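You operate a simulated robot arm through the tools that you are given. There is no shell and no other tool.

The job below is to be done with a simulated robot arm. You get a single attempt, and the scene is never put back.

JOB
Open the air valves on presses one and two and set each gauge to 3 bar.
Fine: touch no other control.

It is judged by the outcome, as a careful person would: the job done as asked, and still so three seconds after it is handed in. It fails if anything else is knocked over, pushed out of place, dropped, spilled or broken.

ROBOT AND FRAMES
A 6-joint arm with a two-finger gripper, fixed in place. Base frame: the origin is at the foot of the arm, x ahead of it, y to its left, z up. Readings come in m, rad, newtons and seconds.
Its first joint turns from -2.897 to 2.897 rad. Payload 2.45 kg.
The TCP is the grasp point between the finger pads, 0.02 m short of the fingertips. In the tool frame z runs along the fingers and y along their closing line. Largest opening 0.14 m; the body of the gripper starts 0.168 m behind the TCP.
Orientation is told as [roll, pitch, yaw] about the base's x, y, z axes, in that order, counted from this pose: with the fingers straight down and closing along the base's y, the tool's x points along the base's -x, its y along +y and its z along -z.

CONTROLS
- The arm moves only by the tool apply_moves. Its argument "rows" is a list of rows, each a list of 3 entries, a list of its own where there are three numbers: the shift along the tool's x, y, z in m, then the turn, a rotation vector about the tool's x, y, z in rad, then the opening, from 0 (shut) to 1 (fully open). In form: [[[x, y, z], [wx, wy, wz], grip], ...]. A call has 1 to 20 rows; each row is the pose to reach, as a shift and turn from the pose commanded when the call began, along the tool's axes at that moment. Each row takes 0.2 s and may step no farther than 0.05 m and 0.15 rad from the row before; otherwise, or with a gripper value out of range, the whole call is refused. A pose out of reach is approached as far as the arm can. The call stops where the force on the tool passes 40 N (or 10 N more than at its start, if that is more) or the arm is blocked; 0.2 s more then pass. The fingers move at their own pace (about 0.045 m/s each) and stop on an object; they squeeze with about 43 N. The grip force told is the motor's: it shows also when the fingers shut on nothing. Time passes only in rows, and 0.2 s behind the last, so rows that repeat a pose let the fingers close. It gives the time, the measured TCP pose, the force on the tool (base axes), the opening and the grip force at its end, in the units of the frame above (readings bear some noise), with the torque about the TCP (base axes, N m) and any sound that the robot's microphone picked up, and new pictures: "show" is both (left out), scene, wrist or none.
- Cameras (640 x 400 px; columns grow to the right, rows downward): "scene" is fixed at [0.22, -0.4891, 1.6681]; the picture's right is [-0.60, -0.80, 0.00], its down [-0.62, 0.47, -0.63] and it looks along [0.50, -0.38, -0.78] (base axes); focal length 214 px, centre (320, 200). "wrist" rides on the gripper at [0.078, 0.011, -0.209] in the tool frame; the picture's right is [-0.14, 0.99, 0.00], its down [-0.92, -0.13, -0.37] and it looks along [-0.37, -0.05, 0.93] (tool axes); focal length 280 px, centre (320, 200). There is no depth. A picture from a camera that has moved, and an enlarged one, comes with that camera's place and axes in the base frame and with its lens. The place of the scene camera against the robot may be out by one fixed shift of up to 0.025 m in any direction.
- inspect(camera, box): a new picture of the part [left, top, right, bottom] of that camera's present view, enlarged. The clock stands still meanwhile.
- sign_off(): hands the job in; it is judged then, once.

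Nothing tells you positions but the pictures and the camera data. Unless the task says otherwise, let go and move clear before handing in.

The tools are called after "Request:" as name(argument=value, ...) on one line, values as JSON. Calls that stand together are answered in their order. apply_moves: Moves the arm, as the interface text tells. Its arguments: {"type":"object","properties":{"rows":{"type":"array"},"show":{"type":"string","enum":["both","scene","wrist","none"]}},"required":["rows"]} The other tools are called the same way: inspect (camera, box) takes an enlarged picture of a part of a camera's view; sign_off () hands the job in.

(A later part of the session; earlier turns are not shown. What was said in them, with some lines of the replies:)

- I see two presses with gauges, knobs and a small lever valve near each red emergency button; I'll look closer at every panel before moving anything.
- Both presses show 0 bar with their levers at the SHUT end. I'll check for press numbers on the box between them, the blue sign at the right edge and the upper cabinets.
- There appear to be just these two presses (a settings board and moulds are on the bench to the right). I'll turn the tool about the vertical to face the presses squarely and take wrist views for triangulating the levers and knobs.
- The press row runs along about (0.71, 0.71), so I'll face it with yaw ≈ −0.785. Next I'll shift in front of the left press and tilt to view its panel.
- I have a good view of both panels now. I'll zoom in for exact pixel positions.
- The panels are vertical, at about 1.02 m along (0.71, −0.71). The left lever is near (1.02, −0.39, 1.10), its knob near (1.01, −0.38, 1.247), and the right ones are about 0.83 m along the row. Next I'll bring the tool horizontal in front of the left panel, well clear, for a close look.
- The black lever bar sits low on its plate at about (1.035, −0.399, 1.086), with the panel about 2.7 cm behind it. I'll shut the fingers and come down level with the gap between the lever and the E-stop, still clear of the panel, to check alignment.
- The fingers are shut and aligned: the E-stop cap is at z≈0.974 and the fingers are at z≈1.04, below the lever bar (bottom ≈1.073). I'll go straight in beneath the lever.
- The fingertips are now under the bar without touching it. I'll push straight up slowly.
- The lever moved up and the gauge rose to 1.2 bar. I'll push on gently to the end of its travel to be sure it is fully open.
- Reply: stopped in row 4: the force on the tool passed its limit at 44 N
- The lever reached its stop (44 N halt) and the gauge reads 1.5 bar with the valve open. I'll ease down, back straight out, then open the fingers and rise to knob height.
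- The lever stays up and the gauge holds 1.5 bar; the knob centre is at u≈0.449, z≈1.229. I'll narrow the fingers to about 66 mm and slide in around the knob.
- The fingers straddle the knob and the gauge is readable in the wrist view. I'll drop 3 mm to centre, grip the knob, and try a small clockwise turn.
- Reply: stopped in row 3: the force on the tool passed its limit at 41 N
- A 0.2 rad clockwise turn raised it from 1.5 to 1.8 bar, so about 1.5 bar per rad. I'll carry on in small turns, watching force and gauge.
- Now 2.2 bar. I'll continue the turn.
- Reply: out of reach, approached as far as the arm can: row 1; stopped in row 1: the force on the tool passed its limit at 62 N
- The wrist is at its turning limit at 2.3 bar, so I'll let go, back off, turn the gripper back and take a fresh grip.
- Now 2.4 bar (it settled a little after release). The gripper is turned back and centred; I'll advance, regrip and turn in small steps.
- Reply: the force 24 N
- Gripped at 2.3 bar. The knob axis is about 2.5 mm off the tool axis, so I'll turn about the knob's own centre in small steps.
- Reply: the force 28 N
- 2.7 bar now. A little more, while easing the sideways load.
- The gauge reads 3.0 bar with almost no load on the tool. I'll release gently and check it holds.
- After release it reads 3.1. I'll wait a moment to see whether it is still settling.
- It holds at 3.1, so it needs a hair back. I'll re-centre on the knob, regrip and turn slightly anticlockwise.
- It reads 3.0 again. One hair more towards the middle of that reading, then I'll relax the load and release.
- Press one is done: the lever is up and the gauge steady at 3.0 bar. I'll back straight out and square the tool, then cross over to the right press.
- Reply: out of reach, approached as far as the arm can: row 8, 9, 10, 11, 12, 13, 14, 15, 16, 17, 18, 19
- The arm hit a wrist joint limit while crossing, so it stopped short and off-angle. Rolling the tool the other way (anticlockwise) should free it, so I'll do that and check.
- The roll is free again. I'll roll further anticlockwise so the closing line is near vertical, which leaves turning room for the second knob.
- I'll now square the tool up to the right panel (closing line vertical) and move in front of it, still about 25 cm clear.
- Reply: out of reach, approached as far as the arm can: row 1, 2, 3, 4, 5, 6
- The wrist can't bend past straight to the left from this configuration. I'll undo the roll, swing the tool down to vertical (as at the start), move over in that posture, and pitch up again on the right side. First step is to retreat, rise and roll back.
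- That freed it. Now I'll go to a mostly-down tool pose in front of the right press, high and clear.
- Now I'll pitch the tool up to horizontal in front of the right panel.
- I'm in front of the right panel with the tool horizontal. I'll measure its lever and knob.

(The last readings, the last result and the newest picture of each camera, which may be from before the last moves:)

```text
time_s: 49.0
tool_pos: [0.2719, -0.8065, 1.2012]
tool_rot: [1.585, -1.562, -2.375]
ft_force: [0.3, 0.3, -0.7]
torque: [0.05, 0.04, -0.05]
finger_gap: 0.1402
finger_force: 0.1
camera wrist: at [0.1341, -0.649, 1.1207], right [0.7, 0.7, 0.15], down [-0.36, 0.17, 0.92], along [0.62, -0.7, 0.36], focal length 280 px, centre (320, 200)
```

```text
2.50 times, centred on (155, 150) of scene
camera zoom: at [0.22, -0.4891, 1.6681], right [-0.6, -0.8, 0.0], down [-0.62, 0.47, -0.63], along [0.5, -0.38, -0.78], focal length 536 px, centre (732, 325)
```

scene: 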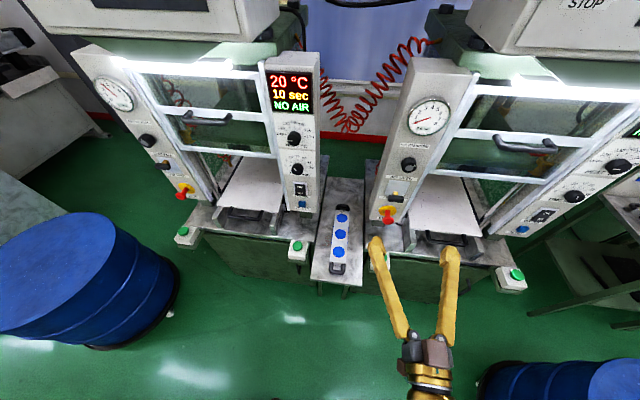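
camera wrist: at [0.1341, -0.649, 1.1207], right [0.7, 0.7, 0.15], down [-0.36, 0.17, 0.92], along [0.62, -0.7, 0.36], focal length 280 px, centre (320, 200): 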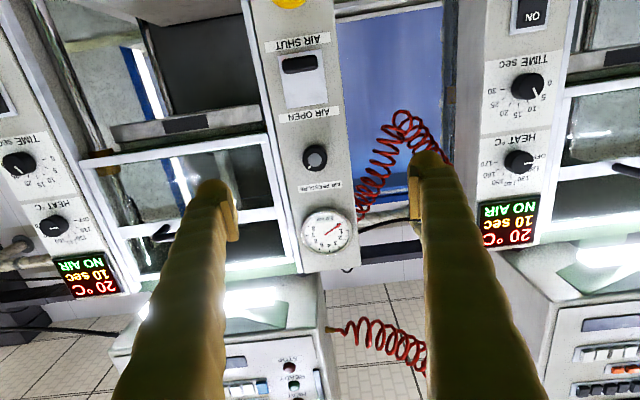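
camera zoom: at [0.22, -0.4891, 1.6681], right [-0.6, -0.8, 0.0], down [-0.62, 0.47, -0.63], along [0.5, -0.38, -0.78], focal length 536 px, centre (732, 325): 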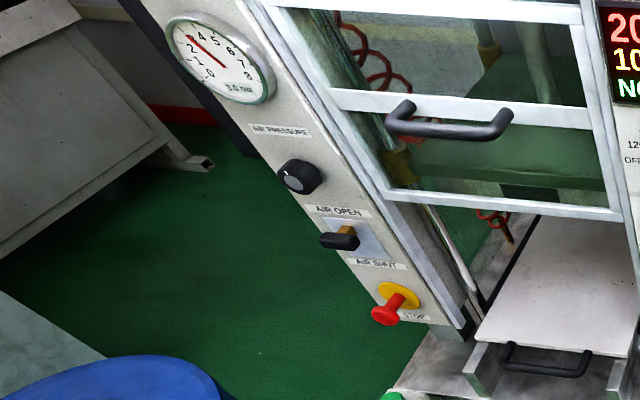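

Both panels match in layout: the right lever is at u≈−0.391, z≈1.086, and its knob at z≈1.228 already points past 3 bar, so it will likely need turning down. I'll shut the fingers and drop level with the gap under the lever.

Request:
apply_moves(rows=[[[0.04, -0.003, 0.01], [-0.002, 0, -0.004], 0], [[0.08, -0.006, 0.02], [-0.004, 0, -0.007], 0], [[0.12, -0.01, 0.03], [-0.004, 0, -0.007], 0], [[0.161, -0.013, 0.0375], [-0.004, 0, -0.007], 0], [[0.161, -0.013, 0.0375], [-0.004, 0, -0.007], 0], [[0.161, -0.013, 0.0375], [-0.004, 0, -0.007], 0], [[0.161, -0.013, 0.0375], [-0.004, 0, -0.007], 0], [[0.161, -0.013, 0.0375], [-0.004, 0, -0.007], 0]], show="both")

```text
time_s: 50.8
tool_pos: [0.2898, -0.8392, 1.0386]
tool_rot: [0.827, -1.567, -1.611]
ft_force: [0.2, -0.4, 0.1]
torque: [-0.03, -0.01, -0.01]
finger_gap: 0.0001
finger_force: 16.2
camera wrist: at [0.1512, -0.6839, 0.9591], right [0.7, 0.7, 0.14], down [-0.35, 0.17, 0.92], along [0.62, -0.69, 0.36], focal length 280 px, centre (320, 200)
```

scene: 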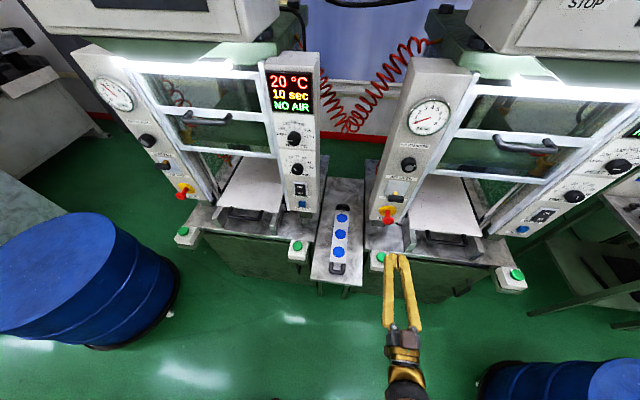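
wrist: 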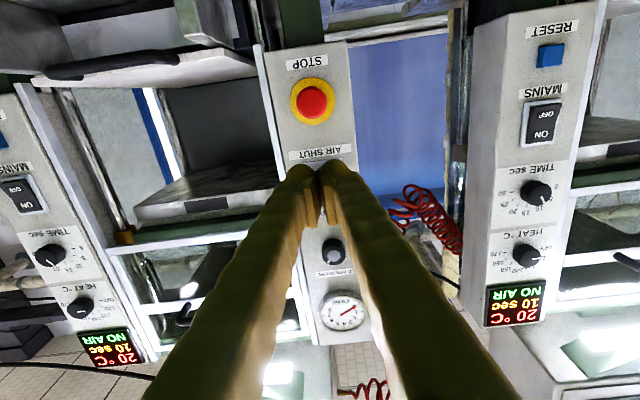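

Alignment matches what worked on the left. I'll go straight in under the lever.

Request:
apply_moves(rows=[[[0, -0.001, 0.045], [0, 0, 0], 0], [[0, -0.001, 0.09], [0, 0, 0], 0], [[0, -0.001, 0.13], [0, 0, 0], 0], [[0, -0.001, 0.16], [0, 0, 0], 0], [[0, -0.001, 0.185], [0, 0, 0], 0], [[0, -0.001, 0.197], [0, 0, 0], 0], [[0, -0.001, 0.204], [0, 0, 0], 0]], show="wrist")

Request:
inspect(camera="scene", box=[340, 140, 460, 260])

```text
time_s: 52.4
tool_pos: [0.4341, -0.9848, 1.0379]
tool_rot: [0.819, -1.569, -1.602]
ft_force: [0.8, -0.5, -0.2]
torque: [-0.02, 0.0, 0.03]
finger_gap: 0.0001
finger_force: 29.3
camera wrist: at [0.295, -0.8297, 0.9591], right [0.7, 0.7, 0.14], down [-0.35, 0.17, 0.92], along [0.62, -0.69, 0.36], focal length 280 px, centre (320, 200)
```

wrist: 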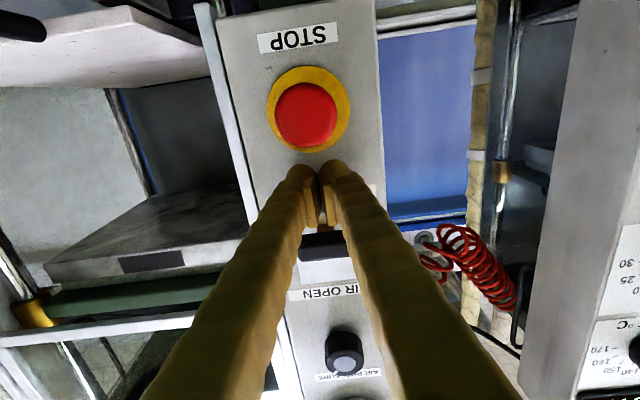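

```text
3.33 times, centred on (400, 200) of scene
camera zoom: at [0.22, -0.4891, 1.6681], right [-0.6, -0.8, 0.0], down [-0.62, 0.47, -0.63], along [0.5, -0.38, -0.78], focal length 715 px, centre (53, 200)
```

zoom: 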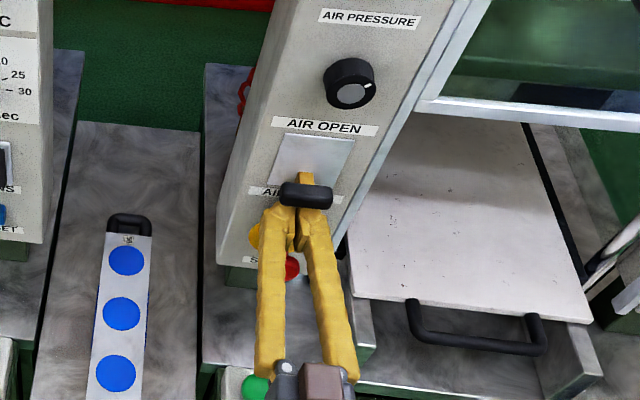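

The fingers are under the bar. Pushing up slowly to the stop.

Request:
apply_moves(rows=[[[-0.01, 0, 0], [0, 0, 0], 0], [[-0.018, 0, 0], [0, 0, 0], 0], [[-0.025, 0, 0], [0, 0, 0], 0], [[-0.032, 0, 0], [0, 0, 0], 0], [[-0.039, 0, 0], [0, 0, 0], 0], [[-0.046, 0, 0], [0, 0, 0], 0], [[-0.052, 0, 0], [0, 0, 0], 0], [[-0.056, 0, 0], [0, 0, 0], 0], [[-0.06, 0, 0], [0, 0, 0], 0], [[-0.064, 0, 0], [0, 0, 0], 0]], show="wrist")

Request:
inspect(camera="scene", box=[350, 80, 480, 240])

```text
time_s: 54.6
tool_pos: [0.4338, -0.9846, 1.0953]
tool_rot: [0.414, -1.559, -1.198]
ft_force: [-0.1, 0.9, -12.5]
torque: [0.07, 0.12, 0.01]
finger_gap: 0.0063
finger_force: 29.0
stopped in row 10: the force on the tool passed its limit at 42 N (the readings are from after the stop); the commanded pose is now the measured one
camera wrist: at [0.2938, -0.828, 1.0186], right [0.7, 0.7, 0.14], down [-0.35, 0.16, 0.92], along [0.62, -0.7, 0.35], focal length 280 px, centre (320, 200)
```

wrist: 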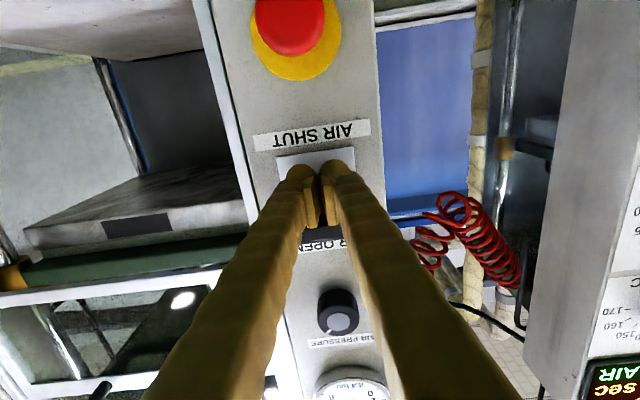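

```text
2.50 times, centred on (415, 160) of scene
camera zoom: at [0.22, -0.4891, 1.6681], right [-0.6, -0.8, 0.0], down [-0.62, 0.47, -0.63], along [0.5, -0.38, -0.78], focal length 536 px, centre (82, 300)
```

zoom: 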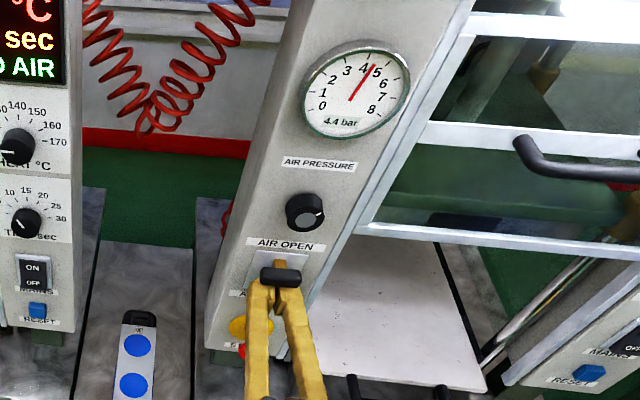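

Press two's lever is at its stop and the gauge shows 4.4 bar, so it needs turning down. I'll back off, rise to the knob, and pre-roll the tool clockwise to leave room for the anticlockwise turn.

Request:
apply_moves(rows=[[[0.006, 0, 0], [0, 0, 0], 0], [[0.008, 0, -0.01], [0, 0, 0], 0], [[0.008, 0, -0.05], [0, -0.005, 0], 0], [[0.008, 0, -0.095], [0, -0.0108, 0], 0], [[0.008, 0, -0.14], [0, -0.0108, 0], 0], [[0.008, 0, -0.185], [0, -0.0108, 0], 0.3], [[-0.03, 0, -0.21], [0, -0.0108, 0], 0.47], [[-0.075, 0, -0.21], [0, -0.0108, 0], 0.47], [[-0.115, 0, -0.21], [0, -0.0108, 0], 0.47], [[-0.13, 0, -0.21], [0, -0.0108, 0], 0.47]], show="wrist")

Request:
inspect(camera="scene", box=[350, 80, 480, 240])

Request:
inspect(camera="wrist", box=[250, 60, 410, 260])

```text
time_s: 56.8
tool_pos: [0.2854, -0.837, 1.2288]
tool_rot: [2.007, -1.565, -2.793]
ft_force: [0.6, -0.6, -0.7]
torque: [-0.02, 0.0, 0.01]
finger_gap: 0.0657
finger_force: 0.1
camera wrist: at [0.1469, -0.6821, 1.15], right [0.7, 0.7, 0.14], down [-0.36, 0.17, 0.92], along [0.62, -0.69, 0.37], focal length 280 px, centre (320, 200)
```

wrist: 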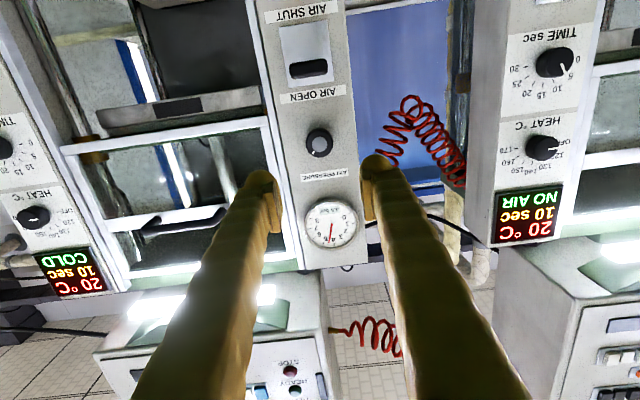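

```text
2.50 times, centred on (415, 160) of scene
camera zoom: at [0.22, -0.4891, 1.6681], right [-0.6, -0.8, 0.0], down [-0.62, 0.47, -0.63], along [0.5, -0.38, -0.78], focal length 536 px, centre (82, 300)
```

zoom: 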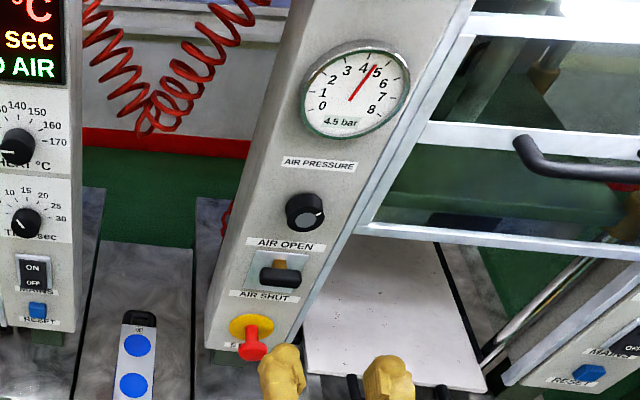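

```text
2.00 times, centred on (330, 160) of wrist
camera zoom: at [0.1469, -0.6821, 1.15], right [0.7, 0.7, 0.14], down [-0.36, 0.17, 0.92], along [0.62, -0.69, 0.37], focal length 561 px, centre (300, 280)
```

zoom: 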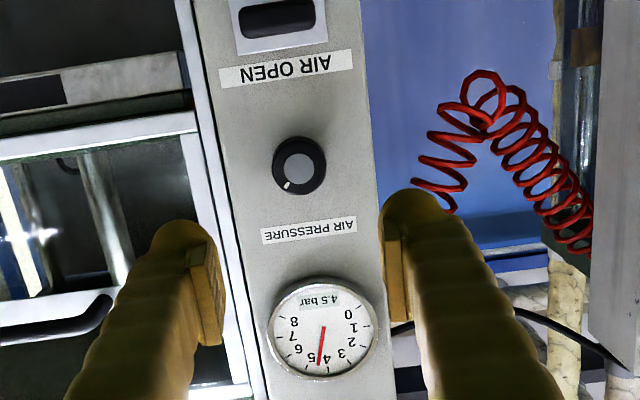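

Press two reads 4.5 bar with its lever up. I'll pre-roll the tool 0.4 rad clockwise, then slide in around the knob.

Request:
apply_moves(rows=[[[0.0008, 0.0015, 0], [0, 0, 0.13], 0.47], [[0.0008, 0.0015, 0], [0, 0, 0.26], 0.47], [[0.0008, 0.0015, 0], [0, 0, 0.4], 0.47]], show="none")

Request:
apply_moves(rows=[[[0, 0, 0.045], [0, 0, 0], 0.47], [[0, 0, 0.09], [0, 0, 0], 0.47], [[0, 0, 0.13], [0, 0, 0], 0.47], [[0, 0, 0.165], [0, 0, 0], 0.47], [[0, 0, 0.19], [0, 0, 0], 0.47], [[0, 0, 0.203], [0, 0, 0], 0.47], [[0, 0, 0.21], [0, 0, 0], 0.47]], show="both")

Request:
inspect(camera="wrist", box=[220, 60, 420, 360])

Request:
inspect(camera="scene", box=[350, 80, 480, 240])

```text
time_s: 57.6
tool_pos: [0.2865, -0.8353, 1.2274]
tool_rot: [1.576, -1.165, -2.36]
ft_force: [-0.3, 0.0, 0.1]
torque: [-0.01, -0.02, -0.01]
finger_gap: 0.0657
finger_force: 0.0
```

```text
time_s: 59.2
tool_pos: [0.4354, -0.9844, 1.2277]
tool_rot: [1.575, -1.166, -2.36]
ft_force: [-0.8, 0.3, 0.7]
torque: [0.02, 0.0, -0.01]
finger_gap: 0.066
finger_force: 0.1
camera wrist: at [0.3166, -0.8084, 1.1598], right [0.6, 0.61, 0.52], down [-0.6, -0.08, 0.8], along [0.52, -0.79, 0.32], focal length 280 px, centre (320, 200)
```

scene: 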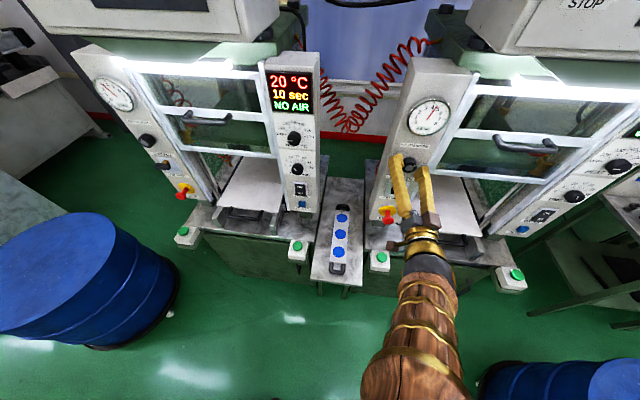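
wrist: 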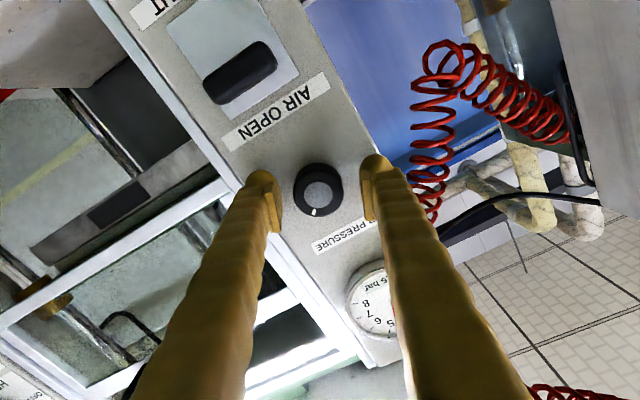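

```text
1.33 times, centred on (320, 210) of wrist
camera zoom: at [0.3166, -0.8084, 1.1598], right [0.6, 0.61, 0.52], down [-0.6, -0.08, 0.8], along [0.52, -0.79, 0.32], focal length 374 px, centre (320, 187)
```

zoom: 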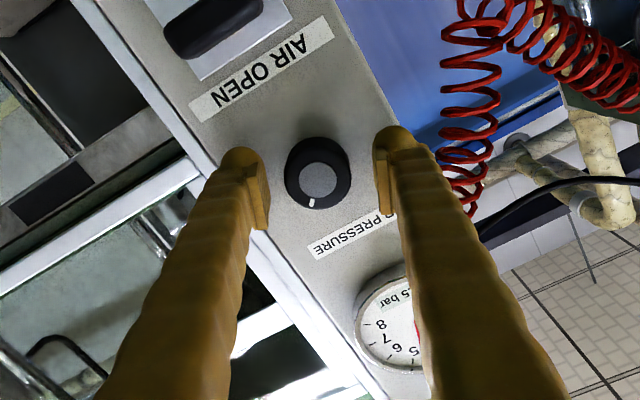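

```text
2.50 times, centred on (415, 160) of scene
camera zoom: at [0.22, -0.4891, 1.6681], right [-0.6, -0.8, 0.0], down [-0.62, 0.47, -0.63], along [0.5, -0.38, -0.78], focal length 536 px, centre (82, 300)
```

zoom: 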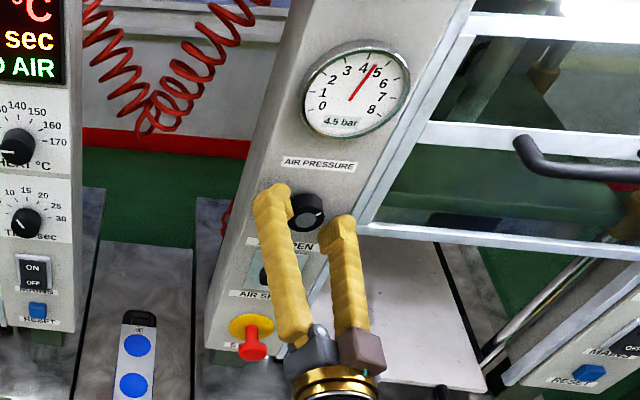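

Well centred. I'll nudge by about 1 mm, grip, and begin the anticlockwise turn.

Request:
apply_moves(rows=[[[0.0013, 0.001, 0], [0, 0, 0], 0.47], [[0.0013, 0.001, 0], [0, 0, 0], 0.3], [[0.0013, 0.001, 0], [0, 0, 0], 0], [[0.0013, 0.001, 0], [0, 0, 0], 0], [[0.0013, 0.001, 0], [0, 0, 0], 0]], show="none")

Request:
inspect(camera="scene", box=[390, 80, 470, 140])

```text
time_s: 60.4
tool_pos: [0.4353, -0.9848, 1.2248]
tool_rot: [1.569, -1.165, -2.358]
ft_force: [-11.6, -31.7, -16.4]
torque: [0.21, 0.06, -0.27]
finger_gap: 0.0399
finger_force: 45.3
```

```text
6.67 times, centred on (430, 110) of scene
camera zoom: at [0.22, -0.4891, 1.6681], right [-0.6, -0.8, 0.0], down [-0.62, 0.47, -0.63], along [0.5, -0.38, -0.78], focal length 1430 px, centre (-413, 800)
```

zoom: 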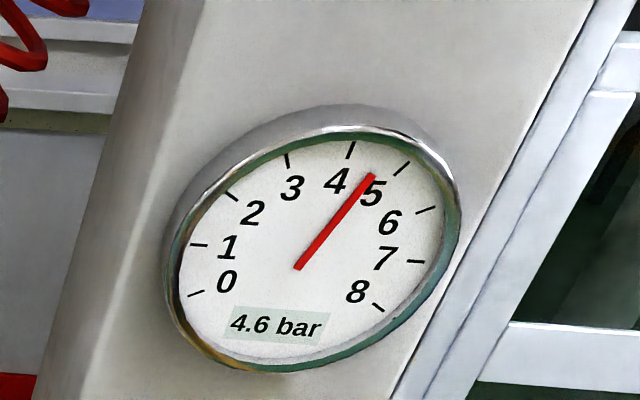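

Gripped, with some sideways load; I'll relieve it first and then turn anticlockwise.

Request:
apply_moves(rows=[[[0, -0.0006, 0], [0, 0, 0], 0], [[0, -0.0011, 0], [0, 0, 0], 0], [[0, -0.0011, 0], [0, 0, -0.05], 0], [[0, -0.0011, 0], [0, 0, -0.1], 0], [[0, -0.0011, 0], [0, 0, -0.15], 0]], show="none")

Request:
inspect(camera="scene", box=[390, 80, 470, 140])

```text
time_s: 61.6
tool_pos: [0.4347, -0.9857, 1.227]
tool_rot: [1.568, -1.318, -2.355]
ft_force: [-30.3, -20.2, -29.3]
torque: [0.29, 0.16, -0.43]
finger_gap: 0.0398
finger_force: 45.0
```

```text
6.67 times, centred on (430, 110) of scene
camera zoom: at [0.22, -0.4891, 1.6681], right [-0.6, -0.8, 0.0], down [-0.62, 0.47, -0.63], along [0.5, -0.38, -0.78], focal length 1430 px, centre (-413, 800)
```

zoom: 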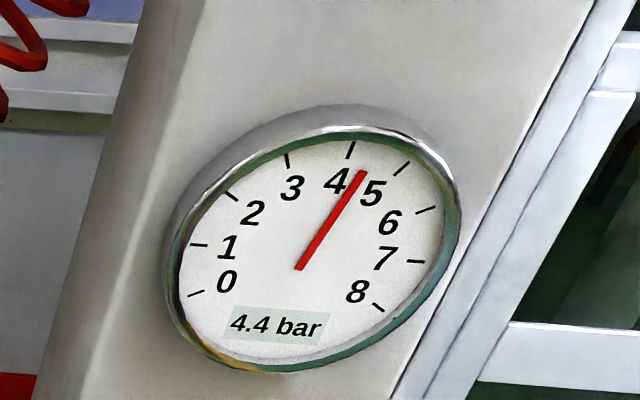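

Request:
apply_moves(rows=[[[0.0003, -0.0007, 0], [0, 0, 0], 0], [[0.0006, -0.0014, 0], [0, 0, 0], 0], [[0.0006, -0.0014, 0], [0, 0, 0], 0]], show="wrist")

```text
time_s: 62.4
tool_pos: [0.435, -0.9835, 1.2247]
tool_rot: [1.574, -1.318, -2.358]
ft_force: [-36.2, 7.3, -29.3]
torque: [0.22, 0.12, -0.32]
finger_gap: 0.0395
finger_force: 44.9
camera wrist: at [0.3087, -0.8163, 1.1516], right [0.65, 0.65, 0.38], down [-0.51, 0.01, 0.86], along [0.56, -0.76, 0.34], focal length 280 px, centre (320, 200)
```

wrist: 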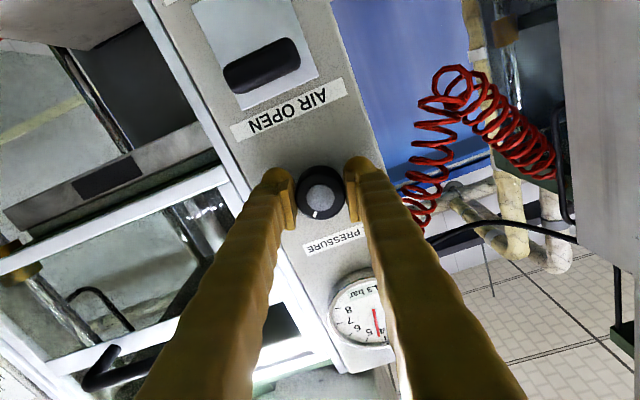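

Side loads are building up, so I'll release, re-centre from a fresh view, and regrip.

Request:
apply_moves(rows=[[[0, 0, 0], [0, 0, 0], 0.3], [[0, 0, 0], [0, 0, 0], 0.47], [[0, 0, 0], [0, 0, 0], 0.47], [[0, 0, 0], [0, 0, 0], 0.47]], show="wrist")

Request:
inspect(camera="wrist", box=[260, 140, 380, 240])

Request:
inspect(camera="scene", box=[390, 80, 470, 140])

```text
time_s: 63.4
tool_pos: [0.4357, -0.9853, 1.2268]
tool_rot: [1.579, -1.315, -2.363]
ft_force: [-0.6, 0.3, 0.1]
torque: [-0.01, 0.02, -0.03]
finger_gap: 0.066
finger_force: 0.2
camera wrist: at [0.3092, -0.8163, 1.1522], right [0.65, 0.66, 0.38], down [-0.51, 0.01, 0.86], along [0.56, -0.76, 0.34], focal length 280 px, centre (320, 200)
```

wrist: 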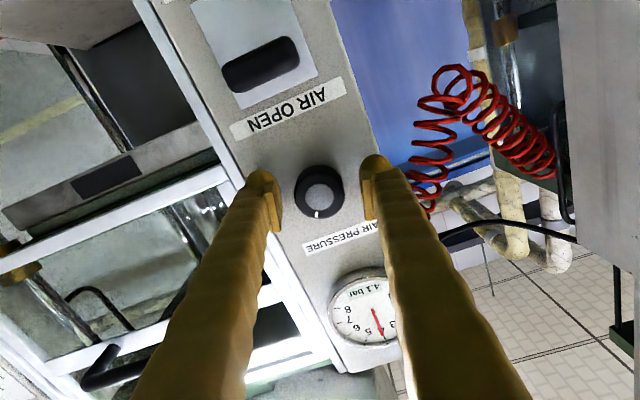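

```text
4.00 times, centred on (320, 190) of wrist
camera zoom: at [0.3092, -0.8163, 1.1522], right [0.65, 0.66, 0.38], down [-0.51, 0.01, 0.86], along [0.56, -0.76, 0.34], focal length 1122 px, centre (320, 240)
```

zoom: 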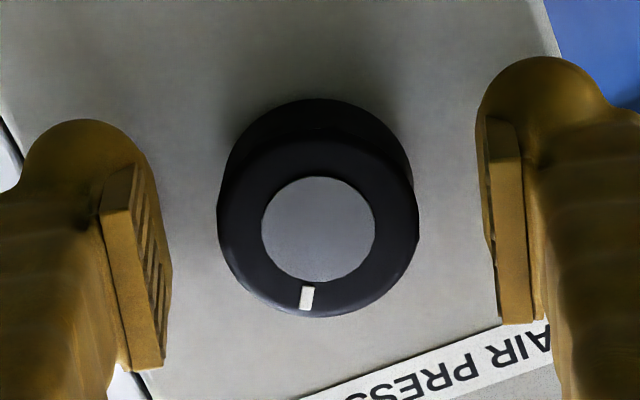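

```text
6.67 times, centred on (430, 110) of scene
camera zoom: at [0.22, -0.4891, 1.6681], right [-0.6, -0.8, 0.0], down [-0.62, 0.47, -0.63], along [0.5, -0.38, -0.78], focal length 1430 px, centre (-413, 800)
```

zoom: 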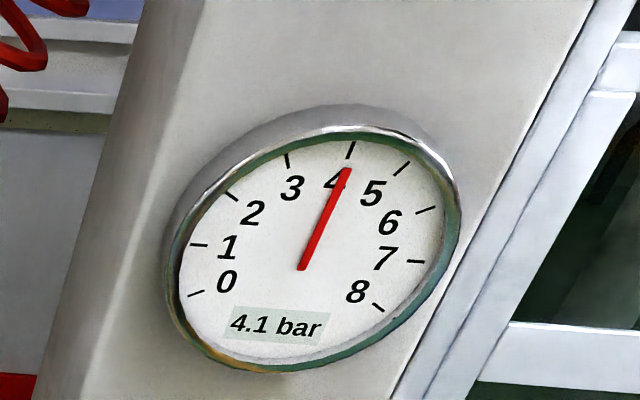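

It's at 4.1 bar now. I'll re-centre by about 1–2 mm, regrip and continue.

Request:
apply_moves(rows=[[[-0.0015, -0.0013, 0], [0, 0, 0], 0.47], [[-0.0015, -0.0013, 0], [0, 0, 0], 0.47], [[-0.0015, -0.0013, 0], [0, 0, 0], 0.3], [[-0.0015, -0.0013, 0], [0, 0, 0], 0], [[-0.0015, -0.0013, 0], [0, 0, 0], 0], [[-0.0015, -0.0013, 0], [0, 0, 0], 0]], show="none")

Request:
inspect(camera="scene", box=[390, 80, 470, 140])

```text
time_s: 64.8
tool_pos: [0.4348, -0.9849, 1.2276]
tool_rot: [1.578, -1.318, -2.362]
ft_force: [8.0, 12.9, 1.3]
torque: [0.02, -0.01, 0.17]
finger_gap: 0.0398
finger_force: 44.9
```

```text
6.67 times, centred on (430, 110) of scene
camera zoom: at [0.22, -0.4891, 1.6681], right [-0.6, -0.8, 0.0], down [-0.62, 0.47, -0.63], along [0.5, -0.38, -0.78], focal length 1430 px, centre (-413, 800)
```

zoom: 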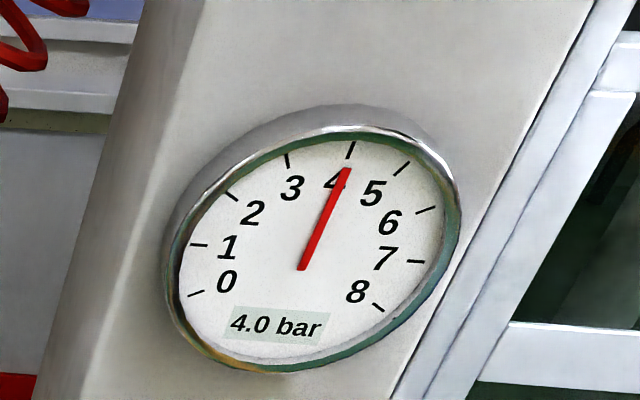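

Much better centred, at 4.0 bar. Turning anticlockwise.

Request:
apply_moves(rows=[[[0, 0.0004, 0], [0, 0, -0.05], 0], [[0, 0.0004, 0], [0, 0, -0.1], 0], [[0, 0.0004, 0], [0, 0, -0.15], 0], [[0, 0.0004, 0], [0, 0, -0.2], 0], [[0, 0.0004, 0], [0, 0, -0.25], 0], [[0, 0.0004, 0], [0, 0, -0.3], 0]], show="none")

Request:
inspect(camera="scene", box=[390, 80, 470, 140])

```text
time_s: 66.2
tool_pos: [0.4343, -0.9868, 1.2272]
tool_rot: [-1.607, -1.524, 0.824]
ft_force: [10.0, 10.8, 1.1]
torque: [-0.04, 0.02, 0.16]
finger_gap: 0.0399
finger_force: 44.7
```

```text
6.67 times, centred on (430, 110) of scene
camera zoom: at [0.22, -0.4891, 1.6681], right [-0.6, -0.8, 0.0], down [-0.62, 0.47, -0.63], along [0.5, -0.38, -0.78], focal length 1430 px, centre (-413, 800)
```

zoom: 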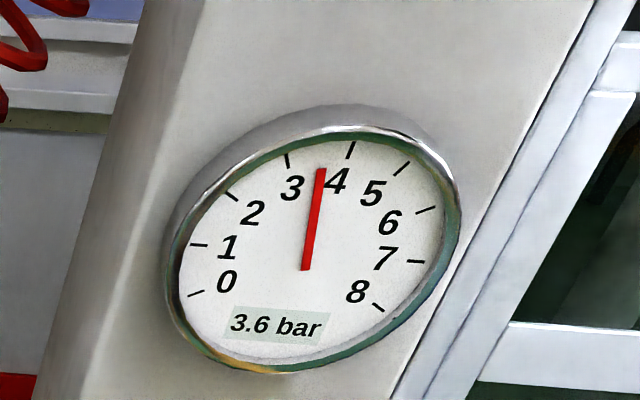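

3.6 bar. Continuing.

Request:
apply_moves(rows=[[[0, 0.0003, 0], [0, 0, -0.05], 0], [[0, 0.0003, 0], [0, 0, -0.1], 0], [[0, 0.0003, 0], [0, 0, -0.15], 0], [[0, 0.0003, 0], [0, 0, -0.2], 0], [[0, 0.0003, 0], [0, 0, -0.25], 0], [[0, 0.0003, 0], [0, 0, -0.28], 0]], show="none")

Request:
inspect(camera="scene", box=[390, 80, 470, 140])

```text
time_s: 67.6
tool_pos: [0.4339, -0.9861, 1.2269]
tool_rot: [-1.576, -1.245, 0.792]
ft_force: [14.2, -4.0, 2.2]
torque: [-0.05, -0.02, 0.05]
finger_gap: 0.04
finger_force: 44.6
```

```text
6.67 times, centred on (430, 110) of scene
camera zoom: at [0.22, -0.4891, 1.6681], right [-0.6, -0.8, 0.0], down [-0.62, 0.47, -0.63], along [0.5, -0.38, -0.78], focal length 1430 px, centre (-413, 800)
```

zoom: 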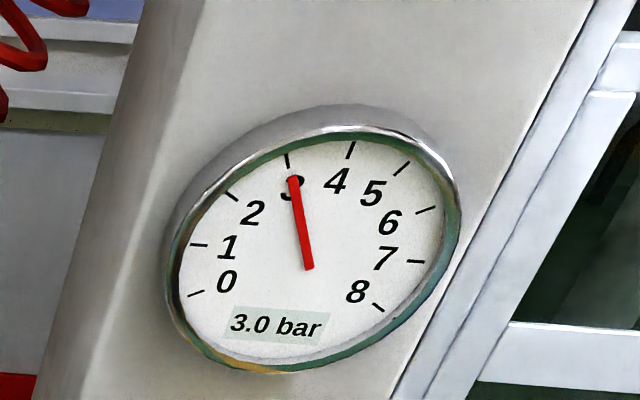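

3.0 bar. I'll release and see whether it holds.

Request:
apply_moves(rows=[[[0, 0, 0], [0, 0, 0], 0.29], [[0, 0, 0], [0, 0, 0], 0.35], [[0, 0, 0], [0, 0, 0], 0.47], [[0, 0, 0], [0, 0, 0], 0.47], [[0, 0, 0], [0, 0, 0], 0.47], [[0, 0, 0], [0, 0, 0], 0.47]], show="wrist")

Request:
inspect(camera="scene", box=[390, 80, 470, 140])

Request:
inspect(camera="scene", box=[560, 80, 640, 150])

Request:
inspect(camera="scene", box=[80, 70, 180, 130])

```text
time_s: 69.0
tool_pos: [0.4349, -0.9852, 1.2272]
tool_rot: [-1.576, -1.245, 0.792]
ft_force: [0.1, -0.1, 0.4]
torque: [0.03, 0.02, 0.0]
finger_gap: 0.0658
finger_force: 0.0
camera wrist: at [0.2764, -0.8488, 1.1489], right [0.69, 0.7, -0.19], down [-0.14, 0.38, 0.91], along [0.71, -0.61, 0.36], focal length 280 px, centre (320, 200)
```

wrist: 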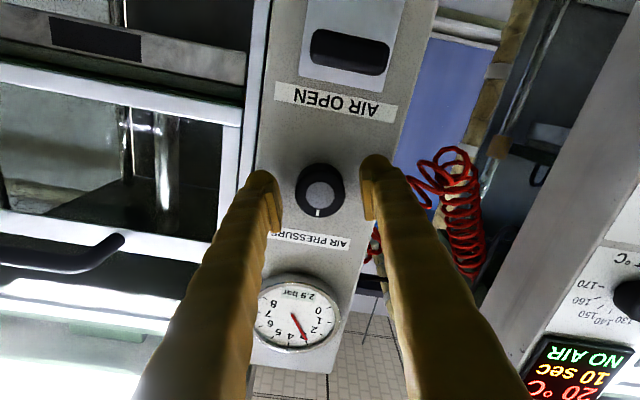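

```text
6.67 times, centred on (430, 110) of scene
camera zoom: at [0.22, -0.4891, 1.6681], right [-0.6, -0.8, 0.0], down [-0.62, 0.47, -0.63], along [0.5, -0.38, -0.78], focal length 1430 px, centre (-413, 800)
```

zoom: 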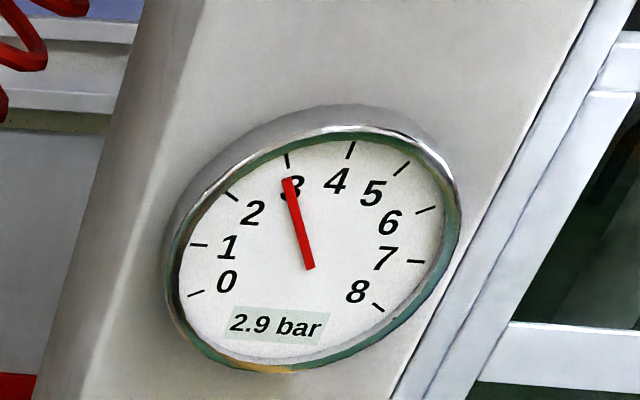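

```text
5.71 times, centred on (600, 115) of scene
camera zoom: at [0.22, -0.4891, 1.6681], right [-0.6, -0.8, 0.0], down [-0.62, 0.47, -0.63], along [0.5, -0.38, -0.78], focal length 1226 px, centre (-1280, 686)
```

zoom: 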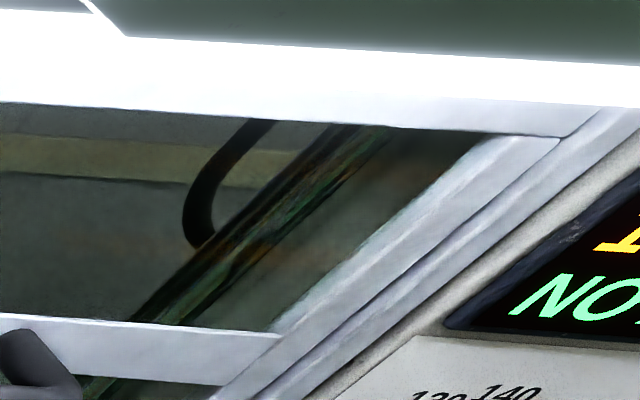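

```text
6.40 times, centred on (130, 100) of scene
camera zoom: at [0.22, -0.4891, 1.6681], right [-0.6, -0.8, 0.0], down [-0.62, 0.47, -0.63], along [0.5, -0.38, -0.78], focal length 1373 px, centre (1536, 840)
```

zoom: 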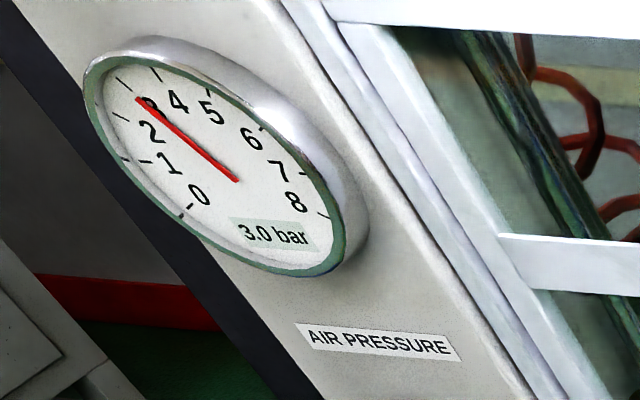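

It settled at 2.9 after release, so I'll regrip and nudge slightly clockwise.

Request:
apply_moves(rows=[[[0, 0.0003, 0], [0, 0, 0], 0.3], [[0, 0.0003, 0], [0, 0, 0], 0], [[0, 0.0003, 0], [0, 0, 0], 0], [[0, 0.0003, 0], [0, 0, 0], 0], [[0, 0.0003, 0], [0, 0, 0], 0]], show="none")

Request:
inspect(camera="scene", box=[390, 80, 470, 140])

```text
time_s: 70.2
tool_pos: [0.4329, -0.9863, 1.2282]
tool_rot: [-1.578, -1.245, 0.794]
ft_force: [0.7, -2.2, 1.0]
torque: [0.01, -0.03, -0.03]
finger_gap: 0.0399
finger_force: 45.7
```

```text
6.67 times, centred on (430, 110) of scene
camera zoom: at [0.22, -0.4891, 1.6681], right [-0.6, -0.8, 0.0], down [-0.62, 0.47, -0.63], along [0.5, -0.38, -0.78], focal length 1430 px, centre (-413, 800)
```

zoom: 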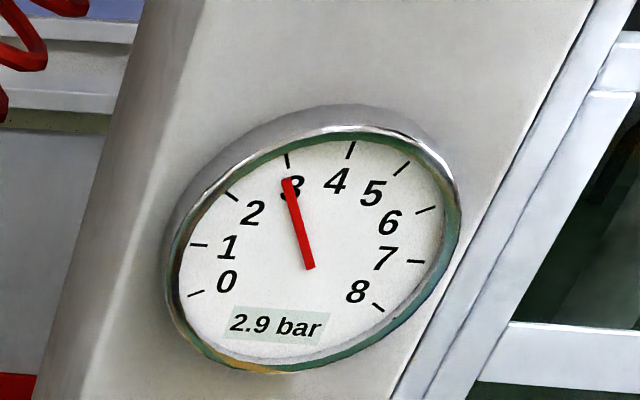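

Nearly force-free grip at 2.9. A small clockwise nudge.

Request:
apply_moves(rows=[[[0, 0, 0], [0, 0, 0.02], 0], [[0, 0, 0], [0, 0, 0.035], 0], [[0, 0, 0], [0, 0, 0.035], 0], [[0, 0, 0], [0, 0, 0.035], 0]], show="none")

Request:
inspect(camera="scene", box=[390, 80, 470, 140])

```text
time_s: 71.2
tool_pos: [0.4341, -0.9846, 1.227]
tool_rot: [-1.575, -1.28, 0.792]
ft_force: [-4.8, -1.3, -0.3]
torque: [0.01, -0.02, -0.06]
finger_gap: 0.0398
finger_force: 45.2
```

```text
6.67 times, centred on (430, 110) of scene
camera zoom: at [0.22, -0.4891, 1.6681], right [-0.6, -0.8, 0.0], down [-0.62, 0.47, -0.63], along [0.5, -0.38, -0.78], focal length 1430 px, centre (-413, 800)
```

zoom: 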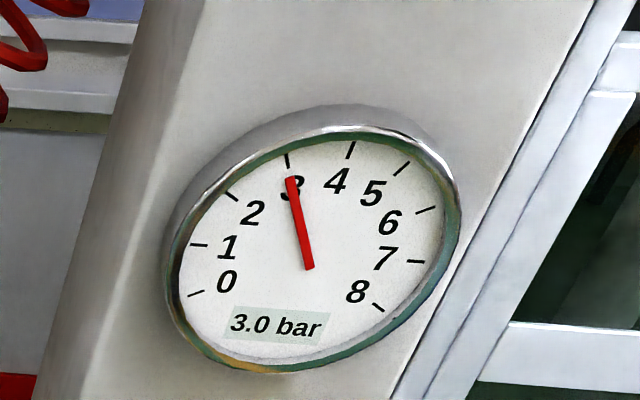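

Request:
apply_moves(rows=[[[0, 0, 0], [0, 0, 0.014], 0], [[0, 0, 0], [0, 0, 0.014], 0], [[0, 0, 0], [0, 0, 0.014], 0]], show="none")

Request:
apply_moves(rows=[[[0, 0, 0], [0, 0, 0], 0.29], [[0, 0, 0], [0, 0, 0], 0.35], [[0, 0, 0], [0, 0, 0], 0.47], [[0, 0, 0], [0, 0, 0], 0.47], [[0, 0, 0], [0, 0, 0], 0.47], [[0, 0, 0], [0, 0, 0], 0.47], [[0, 0, 0], [0, 0, 0], 0.47], [[0, 0, 0], [0, 0, 0], 0.47]], show="wrist")

Request:
inspect(camera="scene", box=[390, 80, 470, 140])

Request:
inspect(camera="wrist", box=[240, 240, 380, 360])

```text
time_s: 72.0
tool_pos: [0.4344, -0.9859, 1.2269]
tool_rot: [-1.578, -1.294, 0.791]
ft_force: [-3.1, -3.3, 1.0]
torque: [-0.01, -0.01, 0.01]
finger_gap: 0.0399
finger_force: 45.0
```

```text
time_s: 73.8
tool_pos: [0.4339, -0.9862, 1.2275]
tool_rot: [-1.578, -1.295, 0.792]
ft_force: [-1.1, -0.3, -1.2]
torque: [-0.01, 0.0, 0.01]
finger_gap: 0.066
finger_force: 0.0
camera wrist: at [0.2792, -0.846, 1.1481], right [0.7, 0.7, -0.14], down [-0.17, 0.35, 0.92], along [0.69, -0.62, 0.37], focal length 280 px, centre (320, 200)
```

wrist: 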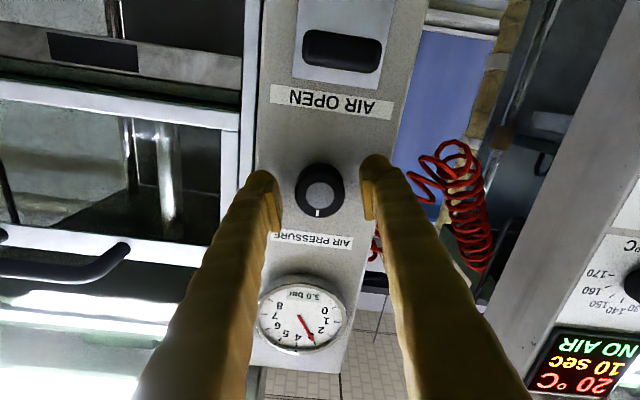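

```text
6.67 times, centred on (430, 110) of scene
camera zoom: at [0.22, -0.4891, 1.6681], right [-0.6, -0.8, 0.0], down [-0.62, 0.47, -0.63], along [0.5, -0.38, -0.78], focal length 1430 px, centre (-413, 800)
```

zoom: 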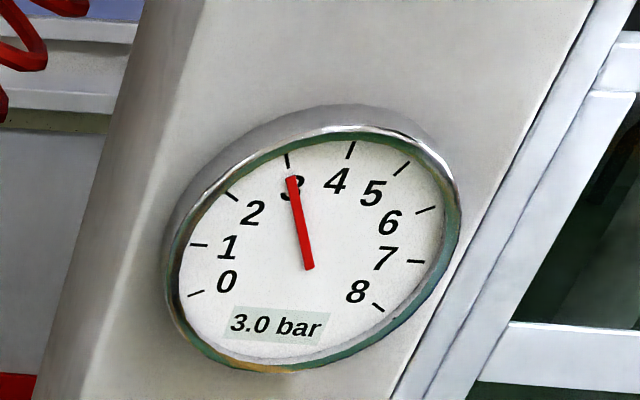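

```text
3.33 times, centred on (310, 300) of wrist
camera zoom: at [0.2792, -0.846, 1.1481], right [0.7, 0.7, -0.14], down [-0.17, 0.35, 0.92], along [0.69, -0.62, 0.37], focal length 935 px, centre (353, -133)
```

zoom: 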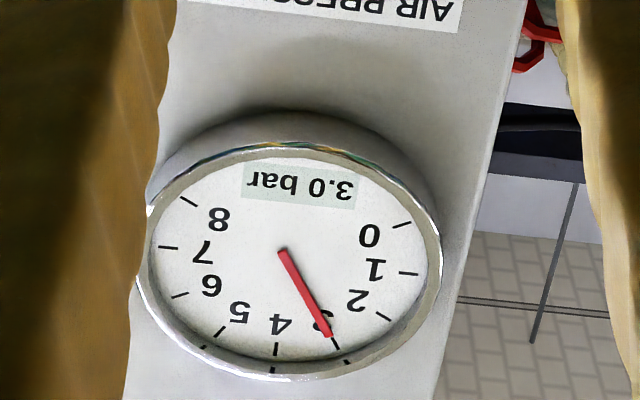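

Press two holds 3.0 bar after release. I'll back straight out, well clear, and check everything once more.

Request:
apply_moves(rows=[[[0, 0, -0.015], [0, 0, 0], 0.47], [[0, 0, -0.05], [0, 0, 0], 0.47], [[0, 0, -0.095], [0, 0, 0], 0.47], [[0, 0, -0.14], [0, 0, 0], 0.47], [[0, 0, -0.185], [0, 0, 0], 0.47], [[0, 0, -0.23], [0, 0, 0], 0.47], [[0, 0, -0.27], [0, 0, 0], 0.47]], show="both")

Request:
inspect(camera="scene", box=[350, 80, 480, 240])

Request:
inspect(camera="scene", box=[80, 70, 230, 230])

Request:
inspect(camera="scene", box=[80, 70, 180, 130])

Request:
inspect(camera="scene", box=[390, 80, 470, 140])

Request:
inspect(camera="scene", box=[250, 50, 370, 220])

```text
time_s: 75.4
tool_pos: [0.2421, -0.7948, 1.226]
tool_rot: [-1.576, -1.296, 0.793]
ft_force: [-0.3, -0.5, 0.5]
torque: [0.01, 0.0, -0.01]
finger_gap: 0.0658
finger_force: 0.1
camera wrist: at [0.0874, -0.6549, 1.1472], right [0.7, 0.7, -0.14], down [-0.17, 0.35, 0.92], along [0.69, -0.62, 0.37], focal length 280 px, centre (320, 200)
```

scene: 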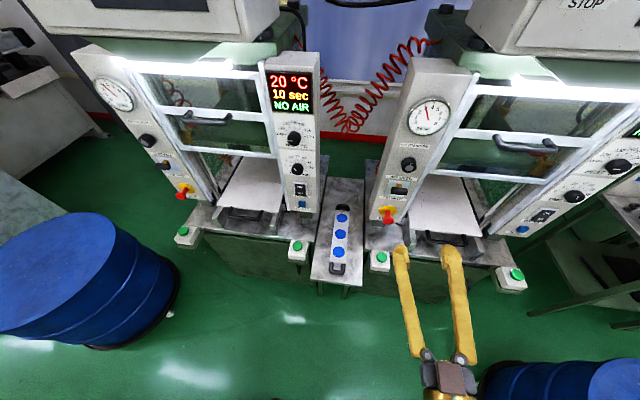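
wrist: 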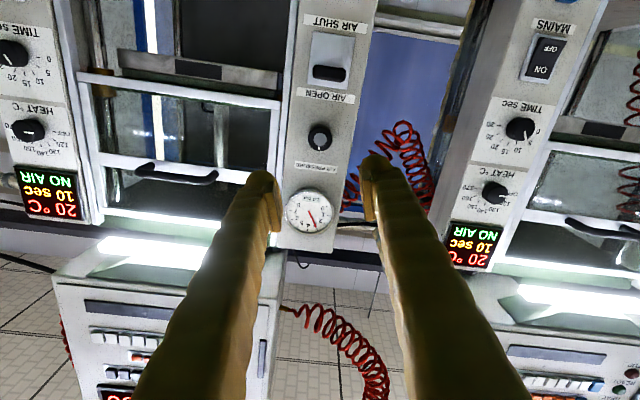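

```text
2.50 times, centred on (415, 160) of scene
camera zoom: at [0.22, -0.4891, 1.6681], right [-0.6, -0.8, 0.0], down [-0.62, 0.47, -0.63], along [0.5, -0.38, -0.78], focal length 536 px, centre (82, 300)
```

zoom: 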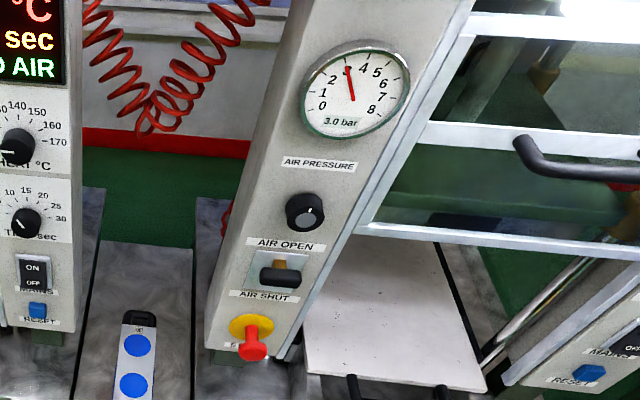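

```text
2.50 times, centred on (155, 150) of scene
camera zoom: at [0.22, -0.4891, 1.6681], right [-0.6, -0.8, 0.0], down [-0.62, 0.47, -0.63], along [0.5, -0.38, -0.78], focal length 536 px, centre (732, 325)
```

zoom: 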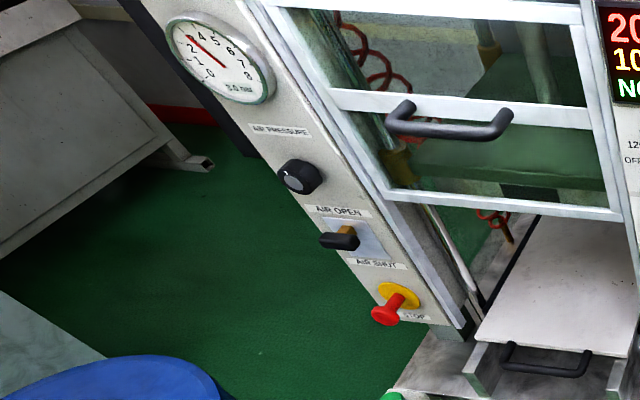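

```text
6.40 times, centred on (130, 100) of scene
camera zoom: at [0.22, -0.4891, 1.6681], right [-0.6, -0.8, 0.0], down [-0.62, 0.47, -0.63], along [0.5, -0.38, -0.78], focal length 1373 px, centre (1536, 840)
```

zoom: 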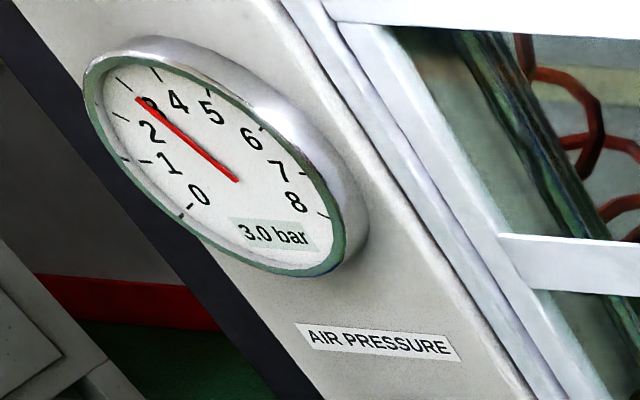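

```text
6.67 times, centred on (430, 110) of scene
camera zoom: at [0.22, -0.4891, 1.6681], right [-0.6, -0.8, 0.0], down [-0.62, 0.47, -0.63], along [0.5, -0.38, -0.78], focal length 1430 px, centre (-413, 800)
```

zoom: 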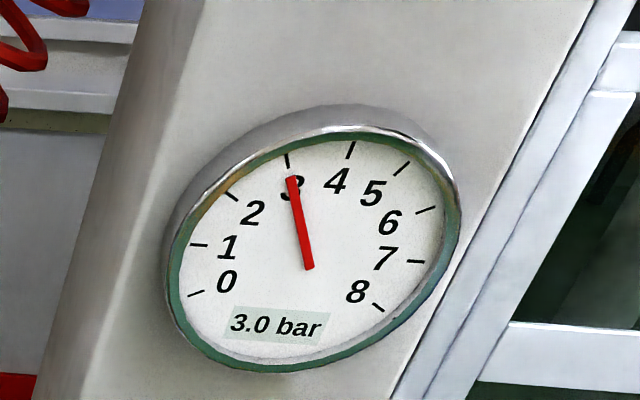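

```text
2.35 times, centred on (310, 135) of scene
camera zoom: at [0.22, -0.4891, 1.6681], right [-0.6, -0.8, 0.0], down [-0.62, 0.47, -0.63], along [0.5, -0.38, -0.78], focal length 505 px, centre (344, 353)
```

zoom: 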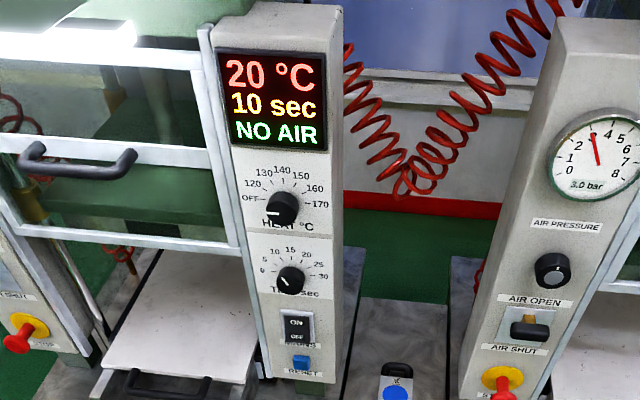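

Both levers are up at OPEN and both gauges hold 3.0 bar. The E-stops, heat and time dials and the block on the bench look unchanged, and the gripper is empty and clear. Handing in.

Request:
sign_off()

```text
The job is handed in.
```

The air valves on both presses are open, and both gauges read 3.0 bar. They still read that after I let go of the knobs and backed the arm away.

- **Press one (left):** I pushed the lever up to its stop. The gauge came up to 1.5 bar, and I set the pressure knob to 3.0.
- **Press two (right):** I pushed the lever up to its stop. The gauge came up to 4.5 bar, and I turned the knob down to 3.0.

**Press numbers:** I saw no numbers on the presses. There were only two in view, so I counted them from the left.

**"NO AIR" on the displays:** Both press displays still say "NO AIR" at 3 bar. Press two's changed to "COLD" while its pressure was above 4 bar, then went back to "NO AIR" at 3. The displays probably need more than 3 bar before they register air, and the settings board by the presses lists 5 and 6 bar. I kept to the 3 bar you asked for.

I touched no control other than the two levers and the two pressure knobs.
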